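You operate a simulated robot arm through the tools that you are given. There is no shell and no other tool. Be economical: measure what you need, move in short steps, check, and stop when the job is done.

You are at the controls of a simulated robot arm. One attempt, no reset.

TASK
Clamp the dusty green sheet in the width jig, wipe it and lay it on the light panel.
Fine: close the jig slide on it first; wipe with the teal pad till no dust shows; pad back in its place, slide open again, no sheet marked.

It is judged by the outcome, as a careful person would: the job done as asked, and still so three seconds after it is handed in. It fails if anything else is knocked over, pushed out of place, dropped, spilled or broken. Flat cloth is picked up by pressing the open fingertips on it (5 to 10 N) and closing them slowly along it; thin cloth reads only 2 to 8 mm in the jaws.

THE ROBOT
A 6-joint arm with a two-finger parallel gripper, fixed in place. Base frame: the origin is at the foot of the arm, x ahead of it, y to its left, z up; the work surface is at about z = 88. Lengths are in cm, angles in degrees, forces in N, time in s.
With the tool pointing down near the work surface it reaches from about 26 to 66 cm from the base axis. Its first joint turns from -66.0 to 66.0 degrees. Payload 2.9 kg.
The tool frame sits at the grasp point between the pads (the TCP): z along the fingers, y along the line on which they close. The tips reach 3 cm beyond it. The gripper opens to 11 cm. The fingers are 2 cm wide and 1 cm thick; the gripper's body (4.8 by 11.2 cm) begins 5.5 cm behind the TCP.
Orientation is that of the tool frame in the base frame, as [roll, pitch, yaw] about the fixed x, y, z axes, in that order (R = Rz(yaw) Ry(pitch) Rx(roll)). With the fingers straight down and closing along the base's y, the tool's x points along the base's -x, its y along +y and its z along -z.

THE INTERFACE
- The arm moves only by the tool arm_command. Its argument "deltas" is a list of rows, each an object (a shift or turn left out is 0, a gripper value left out holds the last) with "slide": the shift along the tool's x, y, z in cm, a list of three; "dr": the turn, a rotation vector about the tool's x, y, z in degrees, a list of three; "grip": the opening, from 0 (shut) to 1 (fully open). In form: [{"slide": [x, y, z], "dr": [ax, ay, az], "grip": grip}, ...]. A call has 1 to 10 rows; each row is the pose to reach, as a shift and turn from the pose commanded when the call began, along the tool's axes at that moment. Each row takes 0.2 s and may step no farther than 5 cm and 8.6 degrees from the row before; otherwise, or with a gripper value out of range, the whole call is refused. A pose out of reach is approached as far as the arm can. The call stops where the force on the tool passes 70 N (or 10 N more than at its start, if that is more) or the arm is blocked; 0.2 s more then pass. The fingers move at their own pace (about 10.8 cm/s each) and stop on an object; they squeeze with about 41 N. The grip force told is the motor's: it shows also when the fingers shut on nothing. Time passes only in rows, and 0.2 s behind the last, so rows that repeat a pose let the fingers close. The reply holds the time, the measured pose of the TCP, the force on the tool along the base axes, the opening and the grip force, in the units named above and with some noise.
- Cameras (640 x 400 px; columns grow to the right, rows downward): "scene" is fixed at [7.9, 42.02, 141.09]; the picture's right is [-0.85, -0.53, 0.00], its down [-0.24, 0.38, -0.89] and it looks along [0.47, -0.76, -0.45] (base axes); focal length 324 px, centre (320, 200). "wrist" rides on the gripper at [-3.6, 0, -5.7] in the tool frame; the picture's right is [0.00, -1.00, 0.00], its down [0.97, 0.00, -0.24] and it looks along [0.24, 0.00, 0.97] (tool axes); focal length 218 px, centre (320, 200). There is no depth. A picture from a camera that has moved, and an enlarged one, comes with that camera's place and axes in the base frame and with its lens. The place of the scene camera against the robot may be out by one fixed shift of up to 2.5 cm in any direction.
- camera(camera): a new picture of that camera. No time passes.
- close_up(camera, box): a new picture of the part [left, top, right, bottom] of that camera's present view, enlarged. No time passes.
- hand_in(): hands the job in; it is judged then, once.

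Work in short steps. Places have to be worked out from the pictures, the camera data and where the tool is seen: move nearer, look again, correct. Check each grasp and each placing, and mend what went wrong. You have 120 turns and 68 pictures in all, those below and enlarged ones among them. Open the gripper and draw the arm clear of the work before you hand the job in, unless the task says otherwise; then end with one line.

The tools are called after "Emit:" as name(argument=value, ...) on one line, values as JSON. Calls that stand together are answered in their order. arm_command: Moves the arm, as the interface text tells. Its arguments: {"type":"object","properties":{"deltas":{"type":"array"}},"required":["deltas"]} The other tools are called the same way: camera (camera) takes a picture; close_up (camera, box) takes an enlarged picture of a part of a camera's view; hand_in () hands the job in.

At the start:

```text
clock: 0.0
position: [30.27, -22.94, 113.7]
orientation: [-180.0, 0.0, 180.0]
contact_force: [0.2, -0.1, -0.3]
width: 11.0
gripper_force: 0.1
```

scene: 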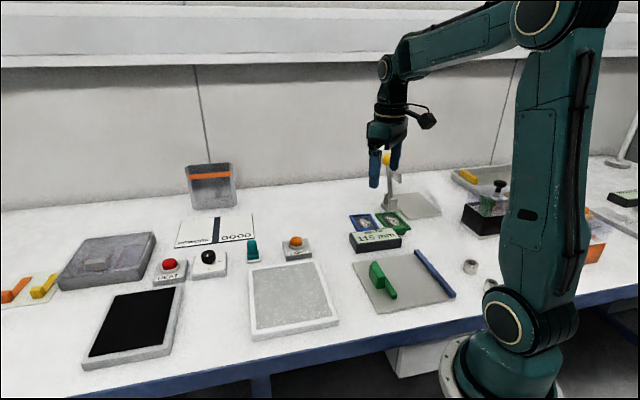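
wrist: 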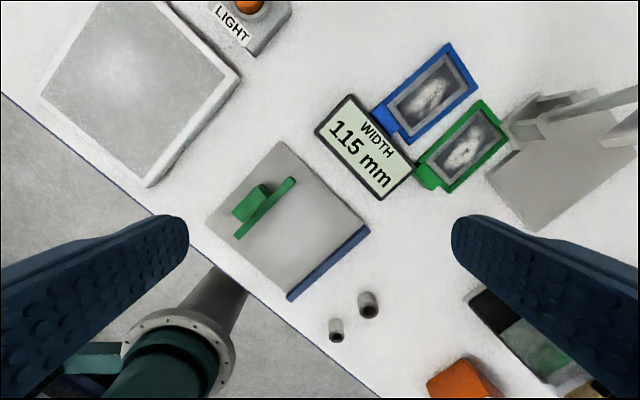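

I'll take enlarged views first to identify the jig, sheets, pad and panel.

Emit:
close_up(camera="scene", box=[330, 180, 490, 320])

Emit:
close_up(camera="scene", box=[140, 150, 340, 350])

Emit:
close_up(camera="wrist", box=[200, 30, 520, 310])

Emit:
close_up(camera="scene", box=[430, 130, 640, 280])

```text
2.86 times, centred on (410, 250) of scene
camera zoom: at [7.9, 42.02, 141.09], right [-0.85, -0.53, 0.0], down [-0.24, 0.38, -0.89], along [0.47, -0.76, -0.45], focal length 926 px, centre (63, 57)
```

zoom: 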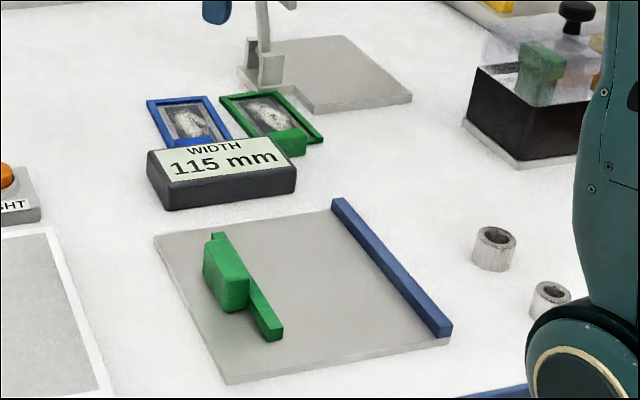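

```text
2.00 times, centred on (240, 250) of scene
camera zoom: at [7.9, 42.02, 141.09], right [-0.85, -0.53, 0.0], down [-0.24, 0.38, -0.89], along [0.47, -0.76, -0.45], focal length 648 px, centre (480, 100)
```

zoom: 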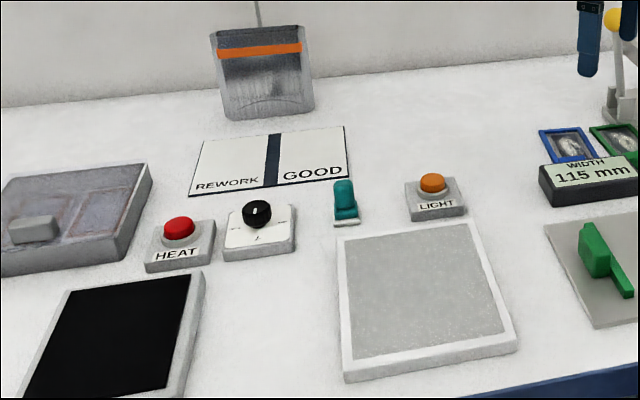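

```text
1.43 times, centred on (360, 170) of wrist
camera zoom: at [33.77, -23.02, 119.43], right [0.0, -1.0, 0.0], down [-0.97, 0.0, 0.24], along [-0.24, 0.0, -0.97], focal length 312 px, centre (263, 243)
```

zoom: 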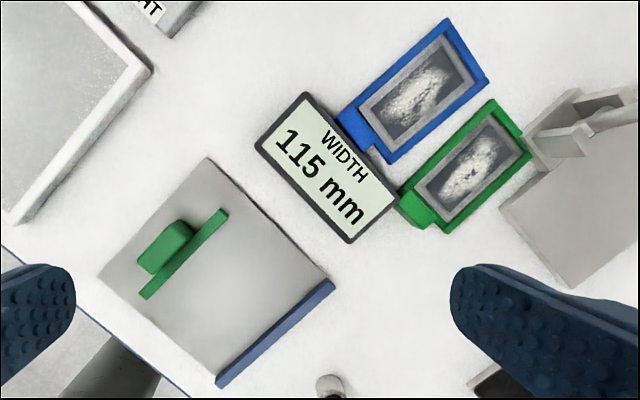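

```text
2.67 times, centred on (535, 205) of scene
camera zoom: at [7.9, 42.02, 141.09], right [-0.85, -0.53, 0.0], down [-0.24, 0.38, -0.89], along [0.47, -0.76, -0.45], focal length 864 px, centre (-253, 187)
```

zoom: 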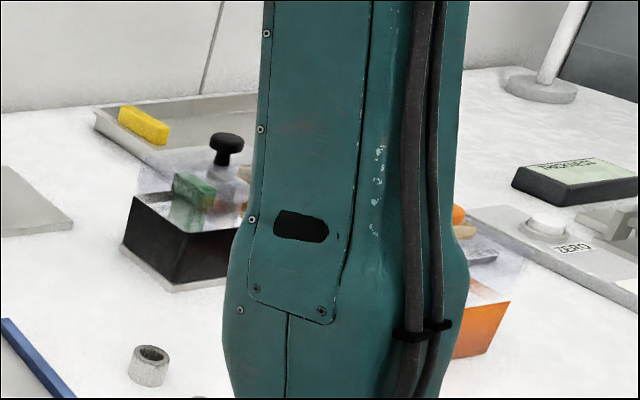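

The jig looks like a grey plate with a blue fence and a green sliding bar. The sheets are the framed blue and green ones with tabs. I'll move toward the sheets at height and look again.

Emit:
arm_command(deltas=[{"slide": [0, -3, 0]}, {"slide": [0, -7, 0]}, {"slide": [0, -11, 0]}, {"slide": [0, -14, 0]}, {"slide": [0, -14, 0]}])

Emit:
camera(camera="wrist")

```text
clock: 1.2
position: [30.02, -37.14, 113.54]
orientation: [179.9, 0.0, -179.9]
contact_force: [0.0, 0.1, 0.4]
width: 10.98
gripper_force: 0.1
```

```text
61 pictures are left
camera wrist: at [33.55, -37.06, 119.28], right [0.0, -1.0, 0.0], down [-0.97, 0.0, 0.24], along [-0.24, 0.0, -0.97], focal length 218 px, centre (320, 200)
```

wrist: 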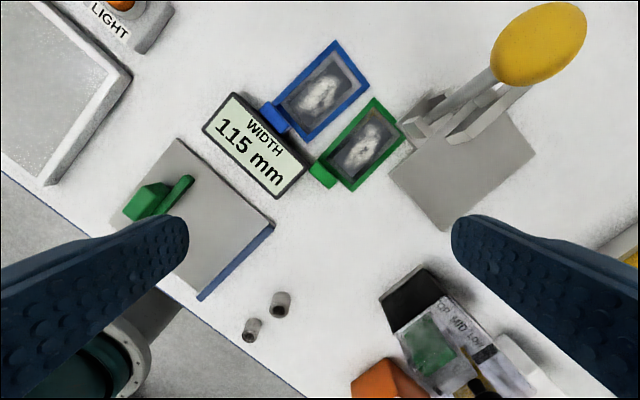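

Emit:
close_up(camera="wrist", box=[260, 20, 440, 210])

Emit:
close_up(camera="wrist", box=[340, 240, 560, 400])

```text
2.11 times, centred on (350, 115) of wrist
camera zoom: at [33.55, -37.06, 119.28], right [0.0, -1.0, 0.0], down [-0.97, 0.0, 0.24], along [-0.24, 0.0, -0.97], focal length 460 px, centre (257, 379)
```

zoom: 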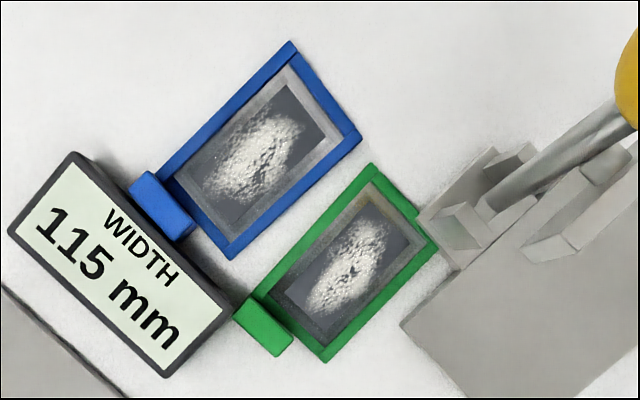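

```text
2.50 times, centred on (450, 320) of wrist
camera zoom: at [33.55, -37.06, 119.28], right [0.0, -1.0, 0.0], down [-0.97, 0.0, 0.24], along [-0.24, 0.0, -0.97], focal length 546 px, centre (-5, -100)
```

zoom: 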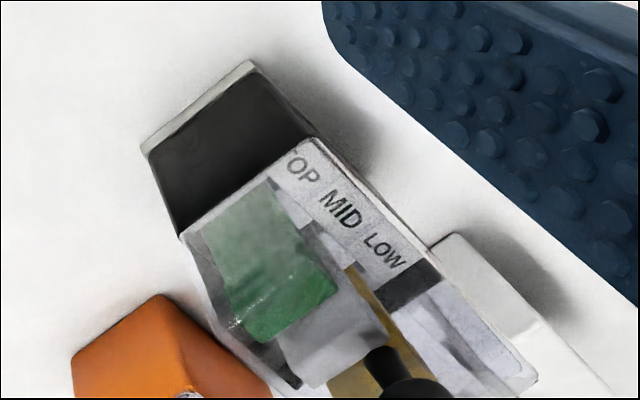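

The sheets are framed slides, and each has a raised grip tab on its near end, offset to one side. The green frame is about 10.7 × 6.5 cm with its long axis at about -42°. I'll turn the tool to line up with it and go lower over the tab for a closer look.

Emit:
arm_command(deltas=[{"slide": [0, 0, 2], "dr": [0, 0, 8.4]}, {"slide": [0, 0, 4], "dr": [0, 0, 16.8]}, {"slide": [0, -0.3, 6], "dr": [0, 0, 25.2]}, {"slide": [0, -0.5, 8], "dr": [0, 0, 33.6]}, {"slide": [0, -0.5, 9], "dr": [0, 0, 42]}, {"slide": [0, -0.5, 9], "dr": [0, 0, 42]}])

Emit:
camera(camera="wrist")

Emit:
close_up(camera="scene", box=[330, 160, 450, 260])

```text
clock: 2.6
position: [30.3, -37.67, 104.8]
orientation: [179.9, 0.1, 137.9]
contact_force: [0.6, 0.0, 0.1]
width: 10.97
gripper_force: 0.0
```

```text
58 pictures are left
camera wrist: at [32.86, -39.97, 110.48], right [-0.67, -0.74, 0.0], down [-0.72, 0.65, 0.24], along [-0.18, 0.16, -0.97], focal length 218 px, centre (320, 200)
```

wrist: 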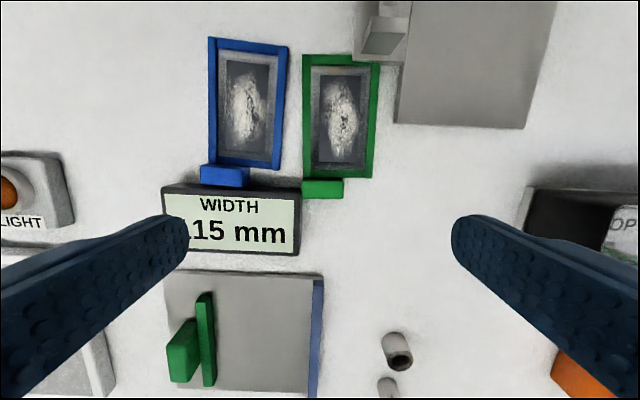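

```text
4.00 times, centred on (390, 210) of scene
camera zoom: at [7.9, 42.02, 141.08], right [-0.85, -0.53, 0.0], down [-0.24, 0.38, -0.89], along [0.47, -0.76, -0.45], focal length 1296 px, centre (40, 160)
```

zoom: 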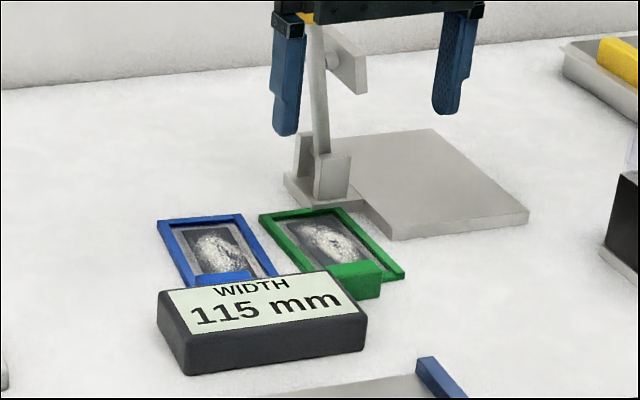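

Emit:
close_up(camera="wrist", box=[150, 30, 400, 270])

Emit:
close_up(camera="wrist", box=[270, 150, 390, 220])

Emit:
close_up(camera="scene", box=[365, 200, 435, 250])

```text
1.67 times, centred on (275, 150) of wrist
camera zoom: at [32.86, -39.97, 110.48], right [-0.67, -0.74, 0.0], down [-0.72, 0.65, 0.24], along [-0.18, 0.16, -0.97], focal length 364 px, centre (395, 283)
```

zoom: 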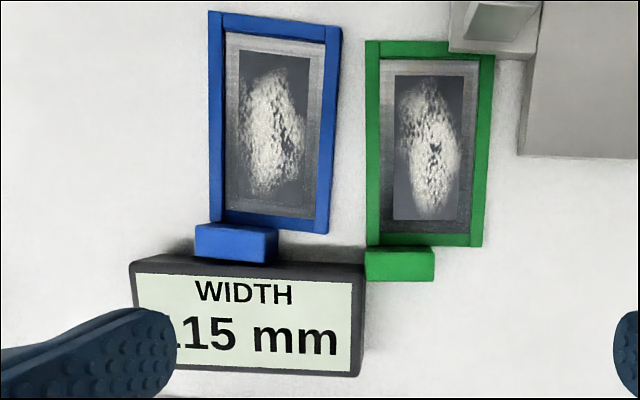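

```text
5.33 times, centred on (330, 185) of wrist
camera zoom: at [32.86, -39.97, 110.48], right [-0.67, -0.74, 0.0], down [-0.72, 0.65, 0.24], along [-0.18, 0.16, -0.97], focal length 1164 px, centre (267, 280)
```

zoom: 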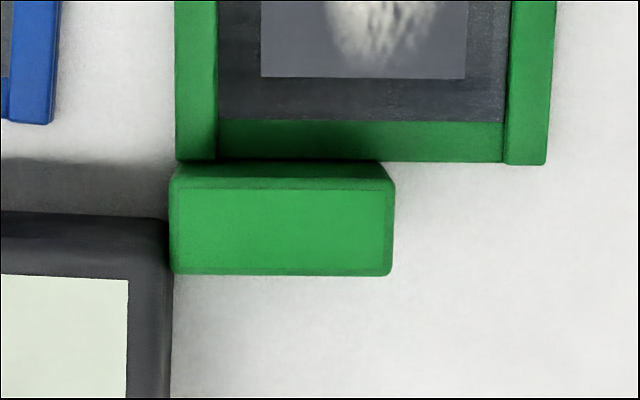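

```text
8.00 times, centred on (400, 225) of scene
camera zoom: at [7.9, 42.02, 141.08], right [-0.85, -0.53, 0.0], down [-0.24, 0.38, -0.89], along [0.47, -0.76, -0.45], focal length 2593 px, centre (-320, 0)
```

zoom: 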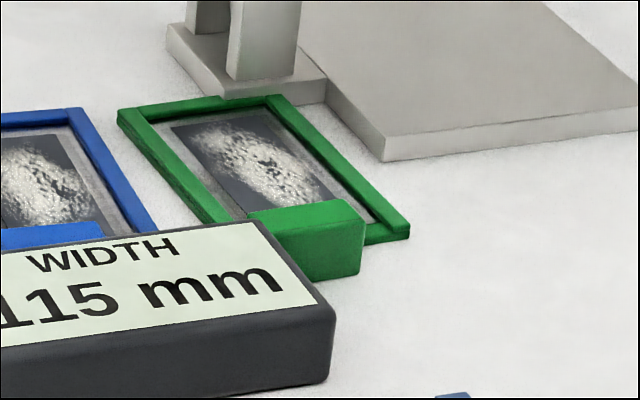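

The tab is about 4.0 cm wide, 1.5 cm thick and 2 cm tall, and its left end nearly touches the display box. So I'll grip it across its thickness, with the fingers closing along the sheet's long axis. I'm turning the wrist 90° for that and narrowing the fingers.

Emit:
arm_command(deltas=[{"slide": [0.1, -0.1, 0], "dr": [0, 0, -8.5], "grip": 0.3}, {"slide": [0.2, -0.2, 0], "dr": [0, 0, -17]}, {"slide": [0.3, -0.3, 0], "dr": [0, 0, -25.5]}, {"slide": [0.4, -0.4, 0], "dr": [0, 0, -34]}, {"slide": [0.5, -0.5, 0], "dr": [0, 0, -42.5]}, {"slide": [0.6, -0.6, 0], "dr": [0, 0, -51]}, {"slide": [0.6, -0.7, 0], "dr": [0, 0, -59.5]}, {"slide": [0.6, -0.8, 0], "dr": [0, 0, -68]}, {"slide": [0.6, -0.9, 0], "dr": [0, 0, -76.5]}, {"slide": [0.6, -0.9, 0], "dr": [0, 0, -85]}])

Emit:
arm_command(deltas=[{"slide": [0, 0, 3], "dr": [0, 0, -5]}, {"slide": [0, 0, 6], "dr": [0, 0, -5]}, {"slide": [0, 0, 6], "dr": [0, 0, -5]}])

Emit:
camera(camera="wrist")

```text
clock: 4.8
position: [29.14, -37.89, 104.63]
orientation: [-179.9, 0.0, -136.8]
contact_force: [1.2, -0.3, -1.1]
width: 3.3
gripper_force: 0.1
```

```text
clock: 5.6
position: [29.26, -38.12, 98.72]
orientation: [-180.0, 0.1, -132.0]
contact_force: [-0.2, 0.1, -1.3]
width: 3.29
gripper_force: 0.0
```

```text
53 pictures are left
camera wrist: at [31.63, -35.36, 104.4], right [0.74, -0.67, 0.0], down [-0.65, -0.72, 0.24], along [-0.16, -0.18, -0.97], focal length 218 px, centre (320, 200)
```

wrist: 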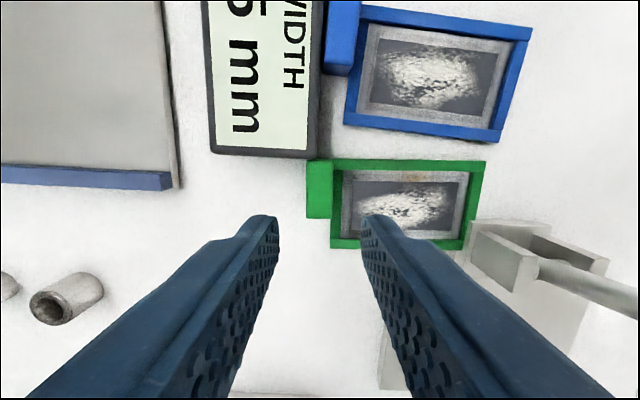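

The tab lies nicely between the fingers, with my estimate at centre fwd ≈ 0 and the finger fully on the tab. I'll descend with a narrow opening, keeping the tips above the frame (≈88.8).

Emit:
arm_command(deltas=[{"slide": [0, -0.05, 2.5], "grip": 0.26}, {"slide": [0, -0.05, 4.5]}, {"slide": [0, -0.05, 5.6]}, {"slide": [0, -0.05, 6.2]}, {"slide": [0, -0.05, 6.2]}])

Emit:
camera(camera="wrist")

Emit:
close_up(camera="scene", box=[360, 190, 440, 250])

```text
clock: 6.8
position: [29.11, -37.91, 92.35]
orientation: [-179.9, 0.0, -132.0]
contact_force: [1.0, 0.2, -0.1]
width: 2.85
gripper_force: 0.1
```

```text
52 pictures are left
camera wrist: at [31.51, -35.15, 98.17], right [0.74, -0.67, 0.0], down [-0.65, -0.72, 0.24], along [-0.16, -0.18, -0.97], focal length 218 px, centre (320, 200)
```

wrist: 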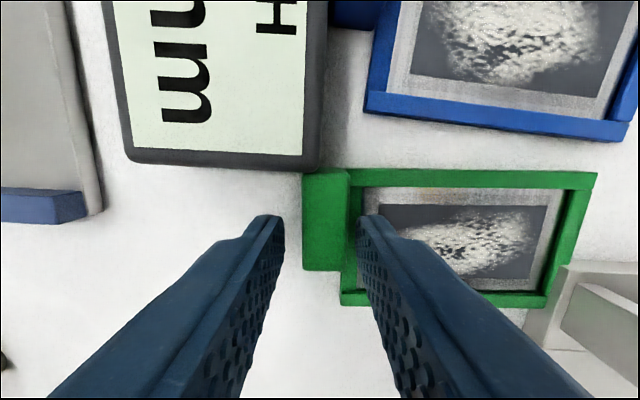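

```text
6.67 times, centred on (400, 220) of scene
camera zoom: at [7.9, 42.02, 141.09], right [-0.85, -0.53, 0.0], down [-0.24, 0.38, -0.89], along [0.47, -0.76, -0.45], focal length 2161 px, centre (-213, 67)
```

zoom: 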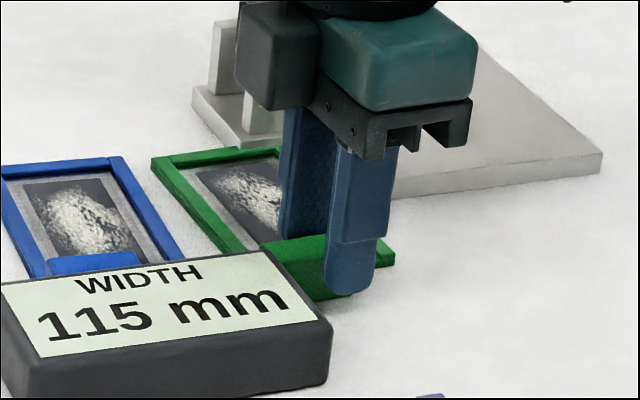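

The fingers straddle the tab; I centre by 0.15 cm, ease 0.1 cm lower and close.

Emit:
arm_command(deltas=[{"slide": [0, -0.15, 0.1], "grip": 0.2}, {"slide": [0, -0.15, 0.1], "grip": 0.15}, {"slide": [0, -0.15, 0.1], "grip": 0.1}, {"slide": [0, -0.15, 0.1], "grip": 0.05}, {"slide": [0, -0.15, 0.1], "grip": 0.05}])

```text
clock: 8.0
position: [29.27, -38.03, 92.38]
orientation: [179.9, 0.0, -132.0]
contact_force: [0.0, 0.3, -0.1]
width: 1.66
gripper_force: 41.6
```

Gripped: the jaws read 1.66 cm at 41 N. I'll lift 3 cm and check.

Emit:
arm_command(deltas=[{"slide": [0, 0, -0.5]}, {"slide": [0, 0, -1.5]}, {"slide": [0, 0, -3]}, {"slide": [0, 0, -5]}, {"slide": [0, 0, -5]}])

Emit:
close_up(camera="scene", box=[330, 160, 470, 260])

Emit:
camera(camera="wrist")

```text
clock: 9.2
position: [29.34, -37.97, 97.5]
orientation: [-180.0, -0.1, -131.9]
contact_force: [0.1, 0.2, 0.4]
width: 1.68
gripper_force: 40.9
```

```text
4.00 times, centred on (400, 210) of scene
camera zoom: at [7.9, 42.02, 141.09], right [-0.85, -0.53, 0.0], down [-0.24, 0.38, -0.89], along [0.47, -0.76, -0.45], focal length 1296 px, centre (0, 160)
```

zoom: 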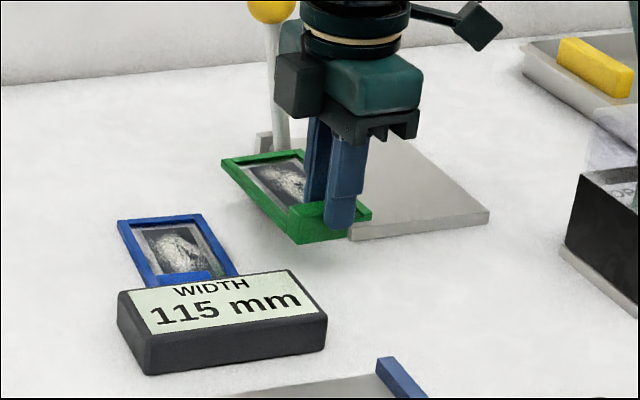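

```text
49 pictures are left
camera wrist: at [31.69, -35.22, 103.16], right [0.74, -0.67, 0.0], down [-0.65, -0.72, 0.24], along [-0.16, -0.18, -0.97], focal length 218 px, centre (320, 200)
```

wrist: 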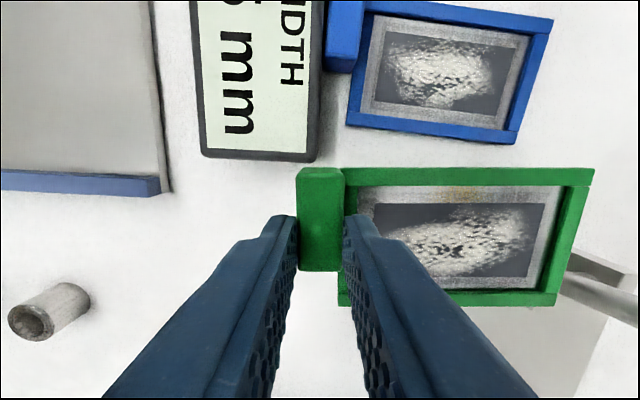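

The sheet is held level. From the jig's location, placing it with the tab at the outer end keeps the tool in reach. So I'll raise it, move toward the jig and turn the sheet 180° in free air.

Emit:
arm_command(deltas=[{"slide": [0, 0, -3.5]}, {"slide": [-1, 1.5, -6.5]}, {"slide": [-2, 5, -7]}, {"slide": [-3, 8, -7]}, {"slide": [-3.9, 10.6, -7]}, {"slide": [-3.9, 10.6, -7], "dr": [0, 0, 8.5]}, {"slide": [-3.9, 10.6, -7], "dr": [0, 0, 17]}, {"slide": [-3.9, 10.6, -7], "dr": [0, 0, 25.5]}, {"slide": [-3.9, 10.6, -7], "dr": [0, 0, 34]}, {"slide": [-3.9, 10.6, -7], "dr": [0, 0, 42.5]}])

Emit:
arm_command(deltas=[{"dr": [0, 0, 8.5]}, {"dr": [0, 0, 17]}, {"dr": [0, 0, 25.5]}, {"dr": [0, 0, 34]}, {"dr": [0, 0, 42.5]}, {"dr": [0, 0, 51]}, {"dr": [0, 0, 59.5]}, {"dr": [0, 0, 68]}, {"dr": [0, 0, 76.5]}, {"dr": [0, 0, 85]}])

Emit:
arm_command(deltas=[{"dr": [0, 0, 8.5]}, {"dr": [0, 0, 17]}, {"dr": [0, 0, 25.5]}, {"dr": [0, 0, 34]}, {"dr": [0, 0, 42.5]}, {"dr": [0, 0, 51]}, {"dr": [0, 0, 51]}])

Emit:
camera(camera="wrist")

Emit:
camera(camera="scene")

```text
clock: 11.4
position: [24.11, -27.92, 104.3]
orientation: [-179.9, 0.0, -174.6]
contact_force: [-0.1, 0.0, -0.6]
width: 1.69
gripper_force: 41.7
```

```text
clock: 13.6
position: [24.0, -27.96, 104.33]
orientation: [179.9, -0.1, 100.3]
contact_force: [-0.5, -0.6, -0.9]
width: 1.67
gripper_force: 40.8
```

```text
clock: 15.2
position: [24.1, -28.0, 104.47]
orientation: [180.0, 0.0, 49.5]
contact_force: [-0.3, -0.1, -1.1]
width: 1.67
gripper_force: 40.7
```

```text
48 pictures are left
camera wrist: at [21.67, -30.65, 110.17], right [-0.76, 0.65, 0.0], down [0.63, 0.74, 0.24], along [0.16, 0.18, -0.97], focal length 218 px, centre (320, 200)
```

wrist: 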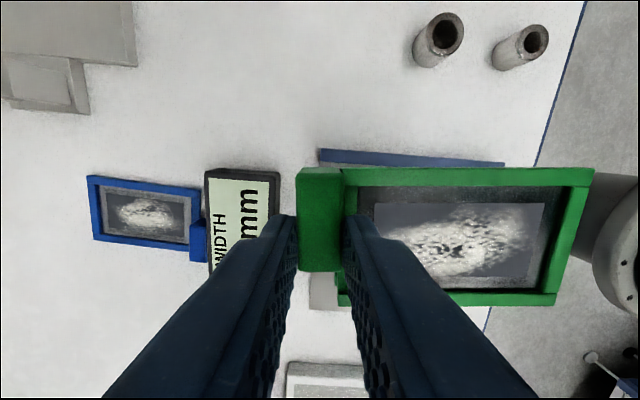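

```text
47 pictures are left
```

scene: 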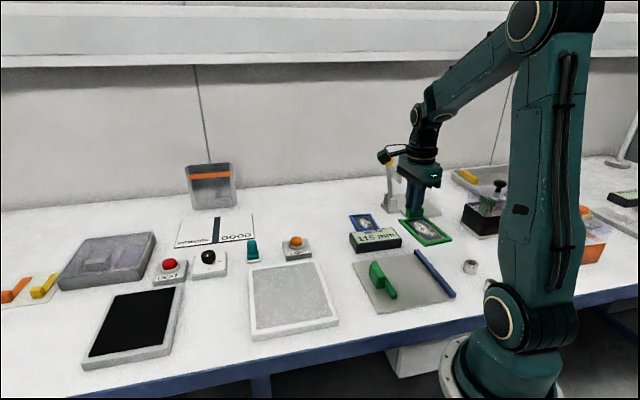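

The sheet is turned. The fence runs at -45° and the tool is at -40.5°, so I correct by 4.4°. I'll move to hover over the jig slot, with the sheet's edge about 0.8 cm clear of the fence, and lower partway.

Emit:
arm_command(deltas=[{"slide": [1.1, -1.47, 0], "dr": [0, 0, 4.5]}, {"slide": [1.1, -1.47, 4], "dr": [0, 0, 4.5]}, {"slide": [1.1, -1.47, 7.5], "dr": [0, 0, 4.5]}, {"slide": [1.1, -1.47, 7.5], "dr": [0, 0, 4.5]}])

Emit:
camera(camera="wrist")

Emit:
close_up(camera="scene", box=[340, 210, 480, 320])

```text
clock: 16.2
position: [23.57, -26.5, 96.97]
orientation: [-180.0, 0.0, 45.1]
contact_force: [0.0, 0.0, -1.4]
width: 1.69
gripper_force: 41.3
```

```text
46 pictures are left
camera wrist: at [21.05, -28.92, 102.7], right [-0.71, 0.71, 0.0], down [0.69, 0.69, 0.24], along [0.17, 0.17, -0.97], focal length 218 px, centre (320, 200)
```

wrist: 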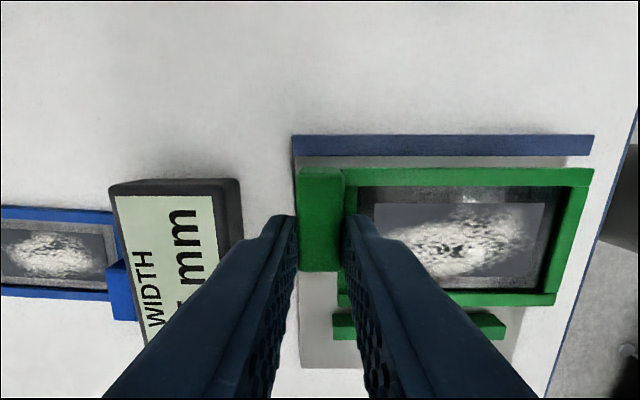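

```text
3.64 times, centred on (410, 265) of scene
camera zoom: at [7.9, 42.02, 141.09], right [-0.85, -0.53, 0.0], down [-0.24, 0.38, -0.89], along [0.47, -0.76, -0.45], focal length 1179 px, centre (-7, -36)
```

zoom: 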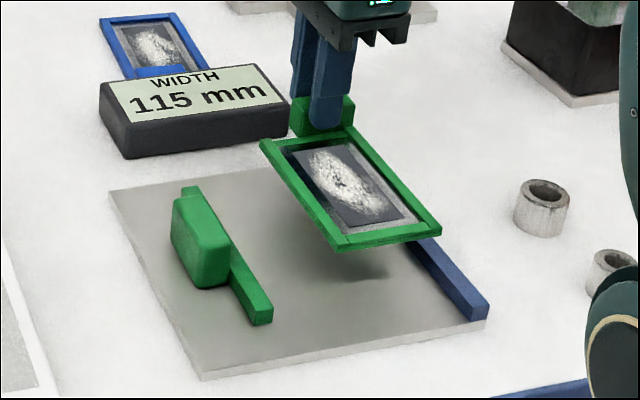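

The sheet is parallel to the fence with a gap of about 0.3 cm and within the bar's length. I'll shift 0.4 cm toward the slide and lower to just above the plate.

Emit:
arm_command(deltas=[{"slide": [0.4, 0, 0]}, {"slide": [0.4, 0, 1.5]}, {"slide": [0.4, 0, 2.8]}, {"slide": [0.4, 0, 3.4]}, {"slide": [0.4, 0, 3.4]}])

Emit:
arm_command(deltas=[{"slide": [0, 0, 0.15]}, {"slide": [0, 0, 0.25]}, {"slide": [0, 0, 0.3]}])

Emit:
close_up(camera="scene", box=[360, 225, 460, 305])

```text
clock: 17.4
position: [23.92, -25.94, 93.45]
orientation: [180.0, 0.0, 45.0]
contact_force: [0.3, 1.1, -0.6]
width: 1.69
gripper_force: 41.0
```

```text
clock: 18.2
position: [24.03, -26.01, 93.2]
orientation: [179.9, 0.0, 45.0]
contact_force: [-0.4, -0.5, -0.6]
width: 1.7
gripper_force: 40.8
```

```text
5.00 times, centred on (410, 265) of scene
camera zoom: at [7.9, 42.02, 141.09], right [-0.85, -0.53, 0.0], down [-0.24, 0.38, -0.89], along [0.47, -0.76, -0.45], focal length 1621 px, centre (-130, -125)
```

zoom: 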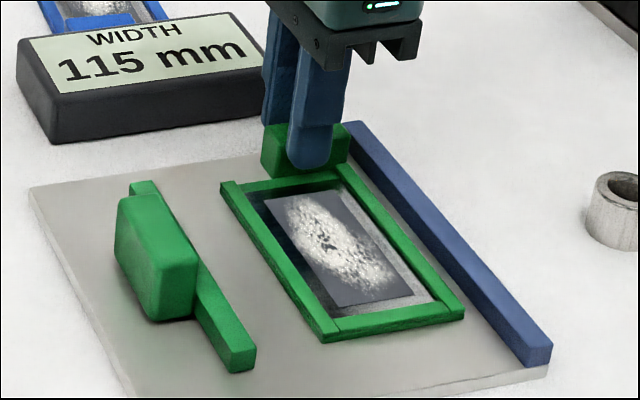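

Almost down and no contact yet. I'll creep lower in small steps, reading the force.

Emit:
arm_command(deltas=[{"slide": [0, 0, 0.1]}, {"slide": [0, 0, 0.2]}, {"slide": [0, 0, 0.2]}])

Emit:
arm_command(deltas=[{"slide": [0, 0, 0.1]}, {"slide": [0, 0, 0.1]}])

```text
clock: 19.0
position: [23.97, -25.81, 93.06]
orientation: [179.9, -0.1, 45.0]
contact_force: [-5.5, 3.8, 30.4]
width: 1.73
gripper_force: 40.7
```

```text
clock: 19.6
position: [23.92, -25.93, 92.95]
orientation: [179.9, 0.0, 44.9]
contact_force: [-3.1, 3.4, 30.1]
width: 1.69
gripper_force: 41.1
```

The sheet is seated on the plate (30 N). I'll ease back 0.15 cm and open to just free the tab, then rise.

Emit:
arm_command(deltas=[{"slide": [0, 0, -0.15]}, {"slide": [0, 0, -0.15]}, {"slide": [0, 0, -0.15], "grip": 0.2}, {"slide": [0, 0, -0.15], "grip": 0.26}, {"slide": [0, 0, -0.15], "grip": 0.26}, {"slide": [0, 0, -1.5]}, {"slide": [0, 0, -5]}, {"slide": [0, 0, -9]}, {"slide": [0, 0, -9]}])

Emit:
camera(camera="wrist")

```text
clock: 21.6
position: [24.03, -25.95, 102.05]
orientation: [-179.9, -0.1, 45.1]
contact_force: [0.3, 0.2, -0.3]
width: 2.85
gripper_force: 0.0
```

```text
43 pictures are left
camera wrist: at [21.36, -28.43, 107.72], right [-0.71, 0.71, 0.0], down [0.69, 0.69, 0.24], along [0.17, 0.17, -0.97], focal length 218 px, centre (320, 200)
```

wrist: 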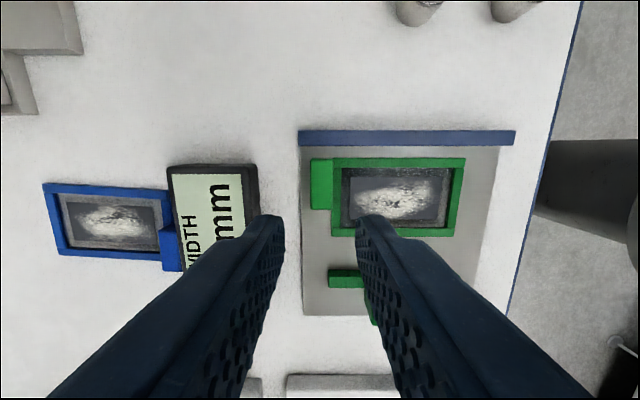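

The sheet is set in the jig, parallel to the fence. Next is the slide handle, so I'll move above it and look.

Emit:
arm_command(deltas=[{"slide": [3, -2, 0], "grip": 0.7}, {"slide": [6, -4.5, 0]}, {"slide": [9, -6.6, 0]}, {"slide": [9, -6.6, 0]}])

Emit:
camera(camera="wrist")

```text
clock: 22.6
position: [25.49, -15.18, 101.87]
orientation: [180.0, -0.1, 45.0]
contact_force: [0.0, 0.8, -0.7]
width: 7.7
gripper_force: 0.1
```

```text
42 pictures are left
camera wrist: at [22.89, -17.53, 107.6], right [-0.71, 0.71, 0.0], down [0.69, 0.69, 0.24], along [0.17, 0.17, -0.97], focal length 218 px, centre (320, 200)
```

wrist: 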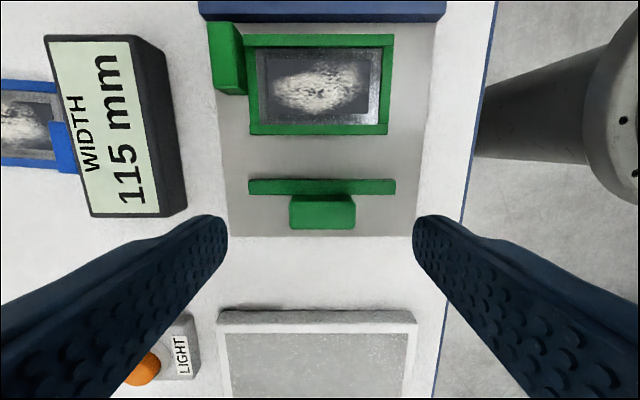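

The handle is about 5.4 × 2.4 cm and about 1.7 cm outward of the TCP. I'll align, then descend with the fingers straddling its ends, and check before closing.

Emit:
arm_command(deltas=[{"slide": [1.75, -0.2, 0]}, {"slide": [1.75, -0.2, 3]}, {"slide": [1.75, -0.2, 6]}, {"slide": [1.75, -0.2, 8]}, {"slide": [1.75, -0.2, 8]}])

Emit:
camera(camera="wrist")

Emit:
close_up(camera="scene", box=[340, 220, 460, 310])

```text
clock: 23.8
position: [26.61, -13.54, 93.71]
orientation: [-180.0, 0.0, 45.0]
contact_force: [0.7, 0.1, 0.3]
width: 7.69
gripper_force: 0.0
```

```text
41 pictures are left
camera wrist: at [24.08, -16.05, 99.53], right [-0.71, 0.71, 0.0], down [0.69, 0.69, 0.24], along [0.17, 0.17, -0.97], focal length 218 px, centre (320, 200)
```

wrist: 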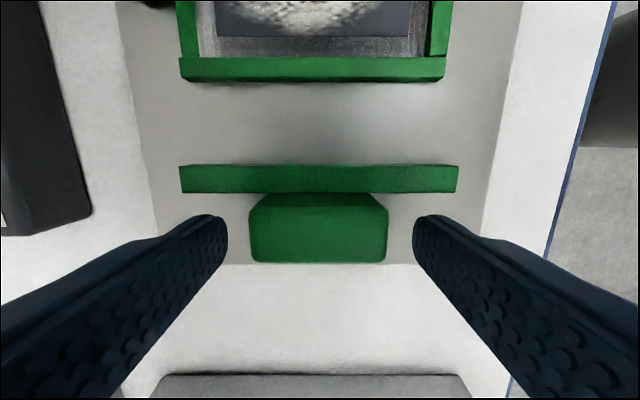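

```text
4.44 times, centred on (400, 265) of scene
camera zoom: at [7.9, 42.02, 141.08], right [-0.85, -0.53, 0.0], down [-0.24, 0.38, -0.89], along [0.47, -0.76, -0.45], focal length 1440 px, centre (-36, -89)
```

zoom: 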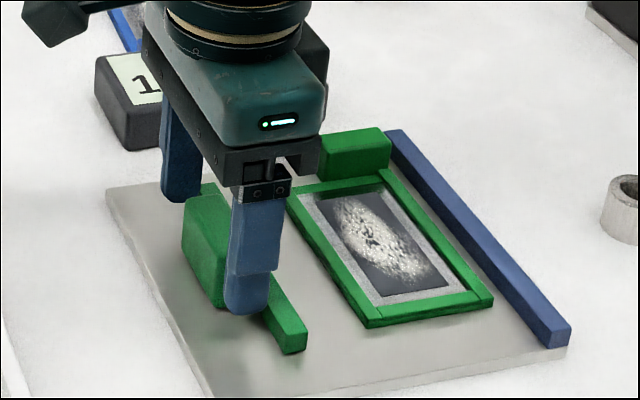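

The fingers straddle the handle and stay clear of the bar. I'll go 0.9 cm lower and close.

Emit:
arm_command(deltas=[{"slide": [-0.1, 0, 0.5]}, {"slide": [-0.1, 0, 0.9]}, {"slide": [-0.1, 0, 0.9], "grip": 0.55}, {"slide": [-0.1, 0, 0.9], "grip": 0.45}, {"slide": [-0.1, 0, 0.9], "grip": 0.4}, {"slide": [-0.1, 0, 0.9], "grip": 0.4}])

```text
clock: 25.2
position: [26.71, -13.55, 92.94]
orientation: [-179.9, 0.0, 45.0]
contact_force: [-1.6, 1.2, -4.2]
width: 4.94
gripper_force: 44.6
```

Handle gripped (4.94 cm). I'll slide 3 cm toward the fence and check the display.

Emit:
arm_command(deltas=[{"slide": [-0.6, 0, 0]}, {"slide": [-1.2, 0, 0]}, {"slide": [-1.8, 0, 0]}, {"slide": [-2.4, 0, 0]}, {"slide": [-3, 0, 0]}, {"slide": [-3, 0, 0]}])

Emit:
camera(camera="wrist")

Emit:
close_up(camera="scene", box=[340, 220, 460, 310])

```text
clock: 26.6
position: [24.63, -15.66, 92.93]
orientation: [180.0, -0.1, 45.1]
contact_force: [5.7, -5.4, -33.5]
width: 4.95
gripper_force: 44.7
```

```text
39 pictures are left
camera wrist: at [22.04, -18.15, 98.67], right [-0.71, 0.71, 0.0], down [0.69, 0.69, 0.24], along [0.17, 0.17, -0.97], focal length 218 px, centre (320, 200)
```

wrist: 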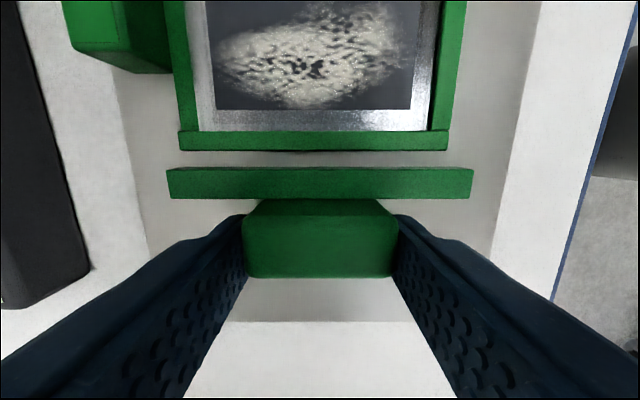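

```text
4.44 times, centred on (400, 265) of scene
camera zoom: at [7.94, 41.99, 141.09], right [-0.85, -0.53, 0.0], down [-0.24, 0.38, -0.89], along [0.47, -0.76, -0.45], focal length 1440 px, centre (-36, -89)
```

zoom: 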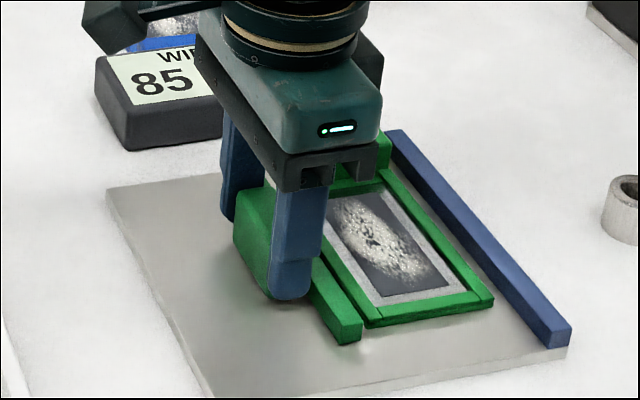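

The display reads 85 mm and the slide moves freely. I'll continue gently, lowering slightly to relieve the vertical load.

Emit:
arm_command(deltas=[{"slide": [-0.3, 0, 0.1]}, {"slide": [-0.6, 0, 0.1]}, {"slide": [-0.9, 0, 0.1]}, {"slide": [-0.9, 0, 0.1]}])

Emit:
arm_command(deltas=[{"slide": [-0.1, 0, 0]}, {"slide": [-0.2, 0, 0]}, {"slide": [-0.2, 0, 0]}])

Emit:
arm_command(deltas=[{"slide": [-0.1, 0, 0]}, {"slide": [-0.2, 0, 0]}, {"slide": [-0.2, 0, 0]}])

Emit:
close_up(camera="scene", box=[340, 220, 460, 310])

```text
clock: 27.6
position: [24.0, -16.27, 92.94]
orientation: [179.9, 0.0, 45.0]
contact_force: [-1.0, 1.4, 21.8]
width: 4.95
gripper_force: 45.0
```

```text
clock: 28.4
position: [23.71, -16.57, 92.85]
orientation: [179.9, -0.1, 45.1]
contact_force: [1.3, -1.2, 25.5]
width: 4.97
gripper_force: 45.1
```

```text
clock: 29.2
position: [23.69, -16.69, 92.95]
orientation: [-180.0, -0.1, 45.0]
contact_force: [1.0, -1.7, 32.0]
width: 4.98
gripper_force: 45.1
```

```text
4.44 times, centred on (400, 265) of scene
camera zoom: at [7.88, 42.03, 141.08], right [-0.85, -0.53, 0.0], down [-0.24, 0.38, -0.89], along [0.47, -0.76, -0.45], focal length 1440 px, centre (-36, -89)
```

zoom: 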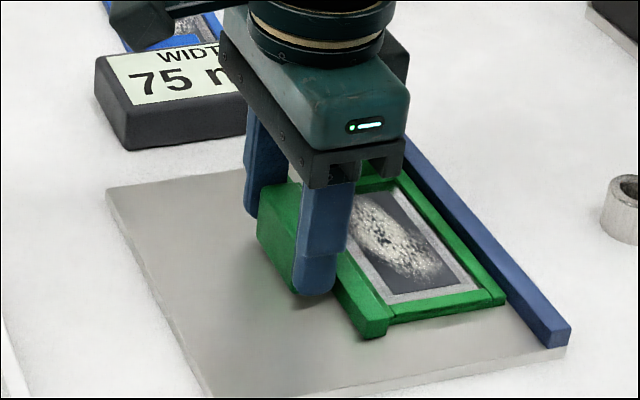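

75 mm and nearly at the fence. I'll push on in 0.2 cm steps, watching the horizontal force.

Emit:
arm_command(deltas=[{"slide": [-0.1, 0, -0.05]}, {"slide": [-0.2, 0, -0.05]}, {"slide": [-0.2, 0, -0.05]}])

Emit:
arm_command(deltas=[{"slide": [-0.1, 0, 0]}, {"slide": [-0.2, 0, 0]}, {"slide": [-0.2, 0, 0]}])

Emit:
close_up(camera="scene", box=[340, 220, 460, 310])

```text
clock: 30.0
position: [23.64, -16.7, 92.88]
orientation: [179.9, 0.0, 45.0]
contact_force: [9.9, -8.3, 3.3]
width: 4.95
gripper_force: 44.9
```

```text
clock: 30.8
position: [23.48, -16.82, 92.93]
orientation: [180.0, -0.1, 44.9]
contact_force: [22.2, -4.5, -21.9]
width: 4.97
gripper_force: 45.2
```

```text
4.44 times, centred on (400, 265) of scene
camera zoom: at [7.98, 42.0, 141.09], right [-0.85, -0.53, 0.0], down [-0.24, 0.38, -0.89], along [0.47, -0.76, -0.45], focal length 1440 px, centre (-36, -89)
```

zoom: 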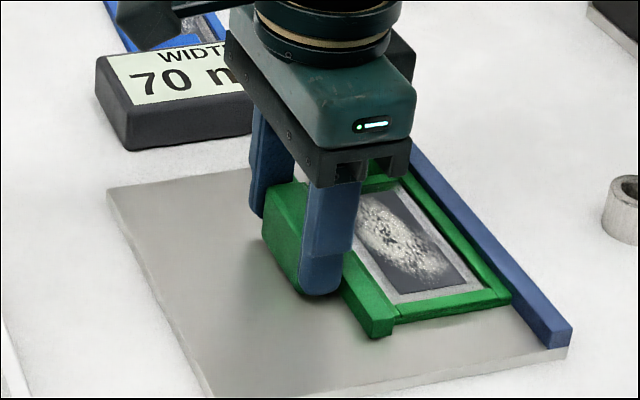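

70 mm and force building. One more small push will confirm it is clamped.

Emit:
arm_command(deltas=[{"slide": [-0.1, 0, 0.05]}, {"slide": [-0.2, 0, 0.05]}, {"slide": [-0.2, 0, 0.05]}])

Emit:
camera(camera="wrist")

Emit:
close_up(camera="scene", box=[350, 220, 450, 300])

```text
clock: 31.6
position: [23.36, -16.86, 92.97]
orientation: [180.0, -0.5, 45.2]
contact_force: [29.9, 11.7, -10.8]
width: 4.97
gripper_force: 45.1
```

```text
35 pictures are left
camera wrist: at [20.82, -19.38, 98.64], right [-0.71, 0.7, 0.0], down [0.68, 0.69, 0.25], along [0.17, 0.17, -0.97], focal length 218 px, centre (320, 200)
```

wrist: 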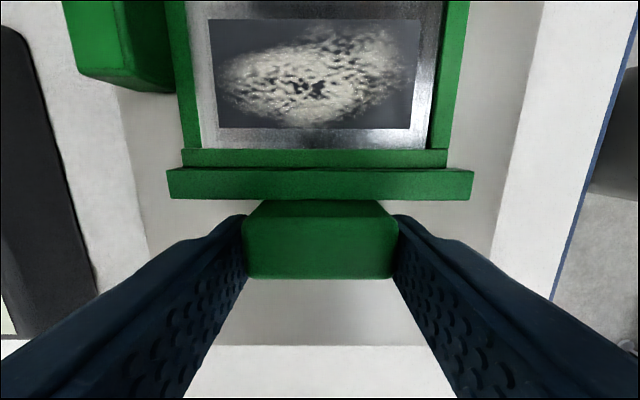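

```text
5.00 times, centred on (400, 260) of scene
camera zoom: at [7.99, 42.05, 141.07], right [-0.85, -0.53, 0.0], down [-0.24, 0.38, -0.89], along [0.47, -0.76, -0.45], focal length 1621 px, centre (-80, -100)
```

zoom: 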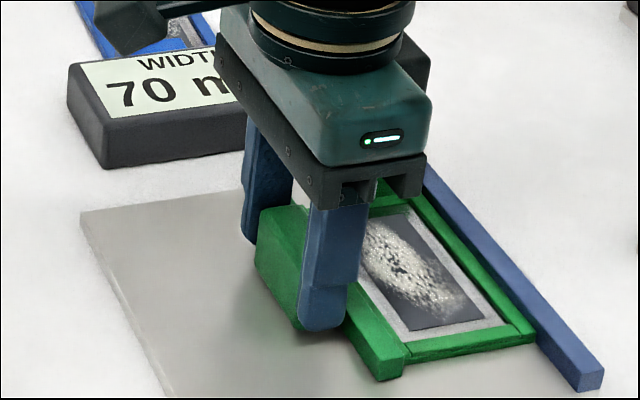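

The display holds at 70 mm while I push with 30 N, so the sheet is clamped against the fence. I'll release the handle, rise and head toward the teal pad (roughly (62,-10)), turning the camera outward.

Emit:
arm_command(deltas=[{"slide": [0.03, 0, 0], "grip": 0.6}, {"slide": [0.03, 0, 0], "grip": 0.7}, {"slide": [0.03, 0, 0], "grip": 0.7}, {"slide": [0.03, 0, -2]}, {"slide": [0.03, 0, -6]}, {"slide": [0.03, 0, -10]}, {"slide": [0.03, 0, -10]}])

Emit:
camera(camera="scene")

Emit:
arm_command(deltas=[{"slide": [2.2, 1.2, 0], "dr": [0, 0, -8.4]}, {"slide": [4.4, 2.4, 0], "dr": [0, 0, -16.8]}, {"slide": [6.6, 3.6, 0], "dr": [0, 0, -25.2]}, {"slide": [8.8, 4.8, 0], "dr": [0, 0, -33.6]}, {"slide": [11, 6, 0], "dr": [0, 0, -42]}, {"slide": [13.2, 7.2, 0], "dr": [0, 0, -50.4]}, {"slide": [15.4, 8.4, 0], "dr": [0, 0, -58.8]}, {"slide": [17.6, 9.6, 0], "dr": [0, 0, -67.2]}, {"slide": [19.8, 10.8, 0], "dr": [0, 0, -75.6]}, {"slide": [21.6, 11.8, 0], "dr": [0, 0, -84]}])

Emit:
arm_command(deltas=[{"dr": [0, 0, -8.5]}, {"dr": [0, 0, -17]}, {"dr": [0, 0, -25.5]}, {"dr": [0, 0, -34]}, {"dr": [0, 0, -42.5]}, {"dr": [0, 0, -51]}, {"dr": [0, 0, -51]}])

Emit:
camera(camera="wrist")

```text
clock: 33.2
position: [23.25, -16.91, 102.99]
orientation: [179.9, 0.0, 45.0]
contact_force: [0.8, -0.3, 0.1]
width: 7.7
gripper_force: 0.1
```

```text
33 pictures are left
```

scene: 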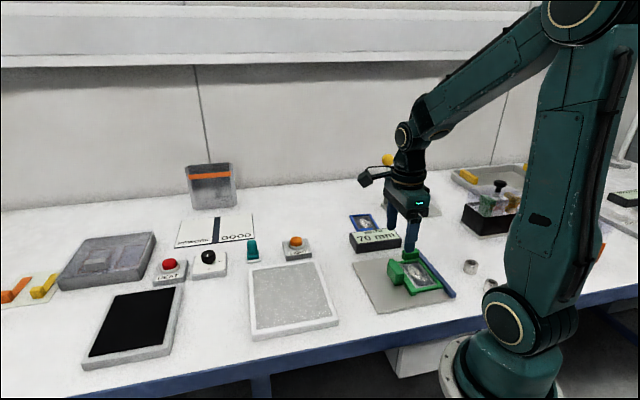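

```text
clock: 35.4
position: [47.0, -9.99, 102.9]
orientation: [180.0, 0.0, 129.3]
contact_force: [-0.1, -0.5, 0.5]
width: 7.71
gripper_force: 0.0
```

```text
clock: 37.0
position: [46.87, -10.09, 102.93]
orientation: [-180.0, 0.0, -179.9]
contact_force: [-0.3, 0.2, -0.6]
width: 7.69
gripper_force: 0.1
```

```text
32 pictures are left
camera wrist: at [50.39, -10.01, 108.67], right [0.0, -1.0, 0.0], down [-0.97, 0.0, 0.24], along [-0.24, 0.0, -0.97], focal length 218 px, centre (320, 200)
```

wrist: 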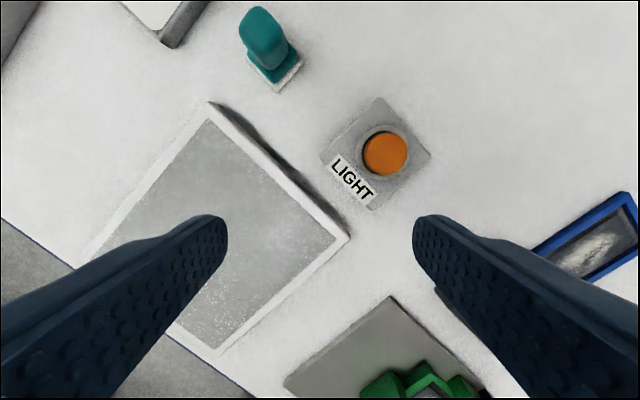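

Emit:
close_up(camera="wrist", box=[220, 0, 320, 100])

Emit:
close_up(camera="scene", box=[220, 225, 300, 275])

```text
4.00 times, centred on (270, 50) of wrist
camera zoom: at [50.39, -10.01, 108.67], right [0.0, -1.0, 0.0], down [-0.97, 0.0, 0.24], along [-0.24, 0.0, -0.97], focal length 873 px, centre (520, 800)
```

zoom: 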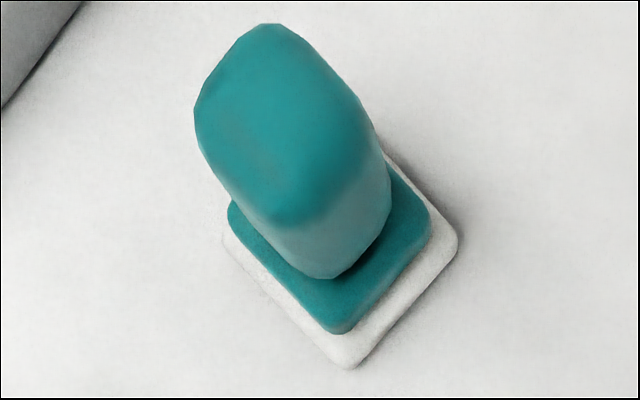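

```text
8.00 times, centred on (260, 250) of scene
camera zoom: at [7.9, 42.02, 141.08], right [-0.85, -0.53, 0.0], down [-0.24, 0.38, -0.89], along [0.47, -0.76, -0.45], focal length 2593 px, centre (800, -200)
```

zoom: 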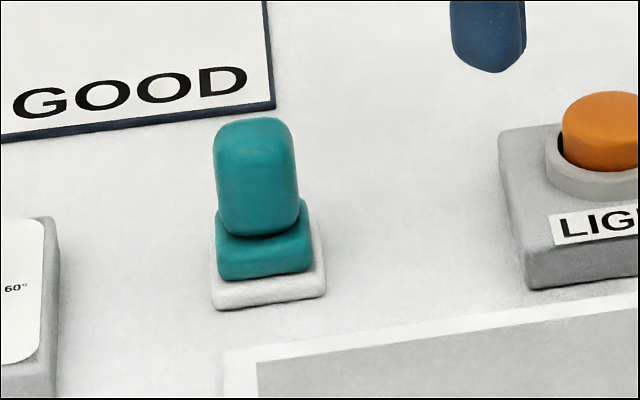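

The pad stands at about (57.3, -6.3) on a white base roughly 3.5 cm square at 45°. The handle top is at about z 94. I'll move above it with the tool at 45° and the fingers at about 5 cm, then look.

Emit:
arm_command(deltas=[{"slide": [-2, 0.7, 0], "dr": [0, 0, 8], "grip": 0.5}, {"slide": [-4, 1.5, 0], "dr": [0, 0, 16]}, {"slide": [-6, 2.2, 0], "dr": [0, 0, 24]}, {"slide": [-8, 3, 0], "dr": [0, 0, 32]}, {"slide": [-10, 3.6, 0], "dr": [0, 0, 40]}, {"slide": [-10.4, 3.8, 0], "dr": [0, 0, 45]}, {"slide": [-10.4, 3.8, 1], "dr": [0, 0, 45]}])

Emit:
camera(camera="wrist")

```text
clock: 38.6
position: [57.34, -6.36, 102.0]
orientation: [180.0, -0.1, 134.9]
contact_force: [0.0, 0.1, 0.3]
width: 5.53
gripper_force: 0.0
```

```text
29 pictures are left
camera wrist: at [59.79, -8.75, 107.66], right [-0.71, -0.71, 0.0], down [-0.69, 0.69, 0.24], along [-0.17, 0.17, -0.97], focal length 218 px, centre (320, 200)
```

wrist: 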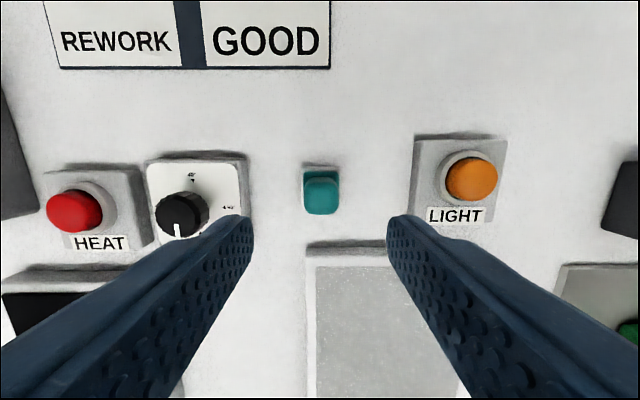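

The handle is centred between the fingers and only needs -0.3 cm along tool x. I'll descend to z≈93.6 and close.

Emit:
arm_command(deltas=[{"slide": [-0.3, 0, 2]}, {"slide": [-0.3, 0, 5]}, {"slide": [-0.3, 0, 7.5]}, {"slide": [-0.3, 0, 8.4]}, {"slide": [-0.3, 0, 8.4]}, {"slide": [-0.3, 0, 8.4], "grip": 0.35}, {"slide": [-0.3, 0, 8.4], "grip": 0.25}, {"slide": [-0.3, 0, 8.4], "grip": 0.15}, {"slide": [-0.3, 0, 8.4], "grip": 0.15}])

Emit:
arm_command(deltas=[{"slide": [0, 0, -1]}, {"slide": [0, 0, -3]}, {"slide": [0, 0, -7]}, {"slide": [0, 0, -7]}])

Emit:
close_up(camera="scene", box=[210, 190, 310, 270])

```text
clock: 40.6
position: [57.43, -6.54, 93.34]
orientation: [-179.9, -0.1, 135.1]
contact_force: [0.0, -0.2, 0.1]
width: 2.43
gripper_force: 41.1
```

```text
clock: 41.6
position: [57.42, -6.44, 100.46]
orientation: [-180.0, -0.1, 135.0]
contact_force: [0.0, -0.2, -1.0]
width: 2.43
gripper_force: 41.2
```

```text
5.00 times, centred on (260, 230) of scene
camera zoom: at [7.9, 42.02, 141.08], right [-0.85, -0.53, 0.0], down [-0.24, 0.38, -0.89], along [0.47, -0.76, -0.45], focal length 1621 px, centre (620, 50)
```

zoom: 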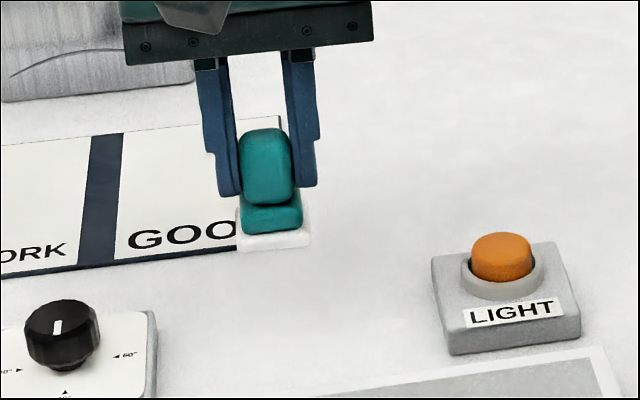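

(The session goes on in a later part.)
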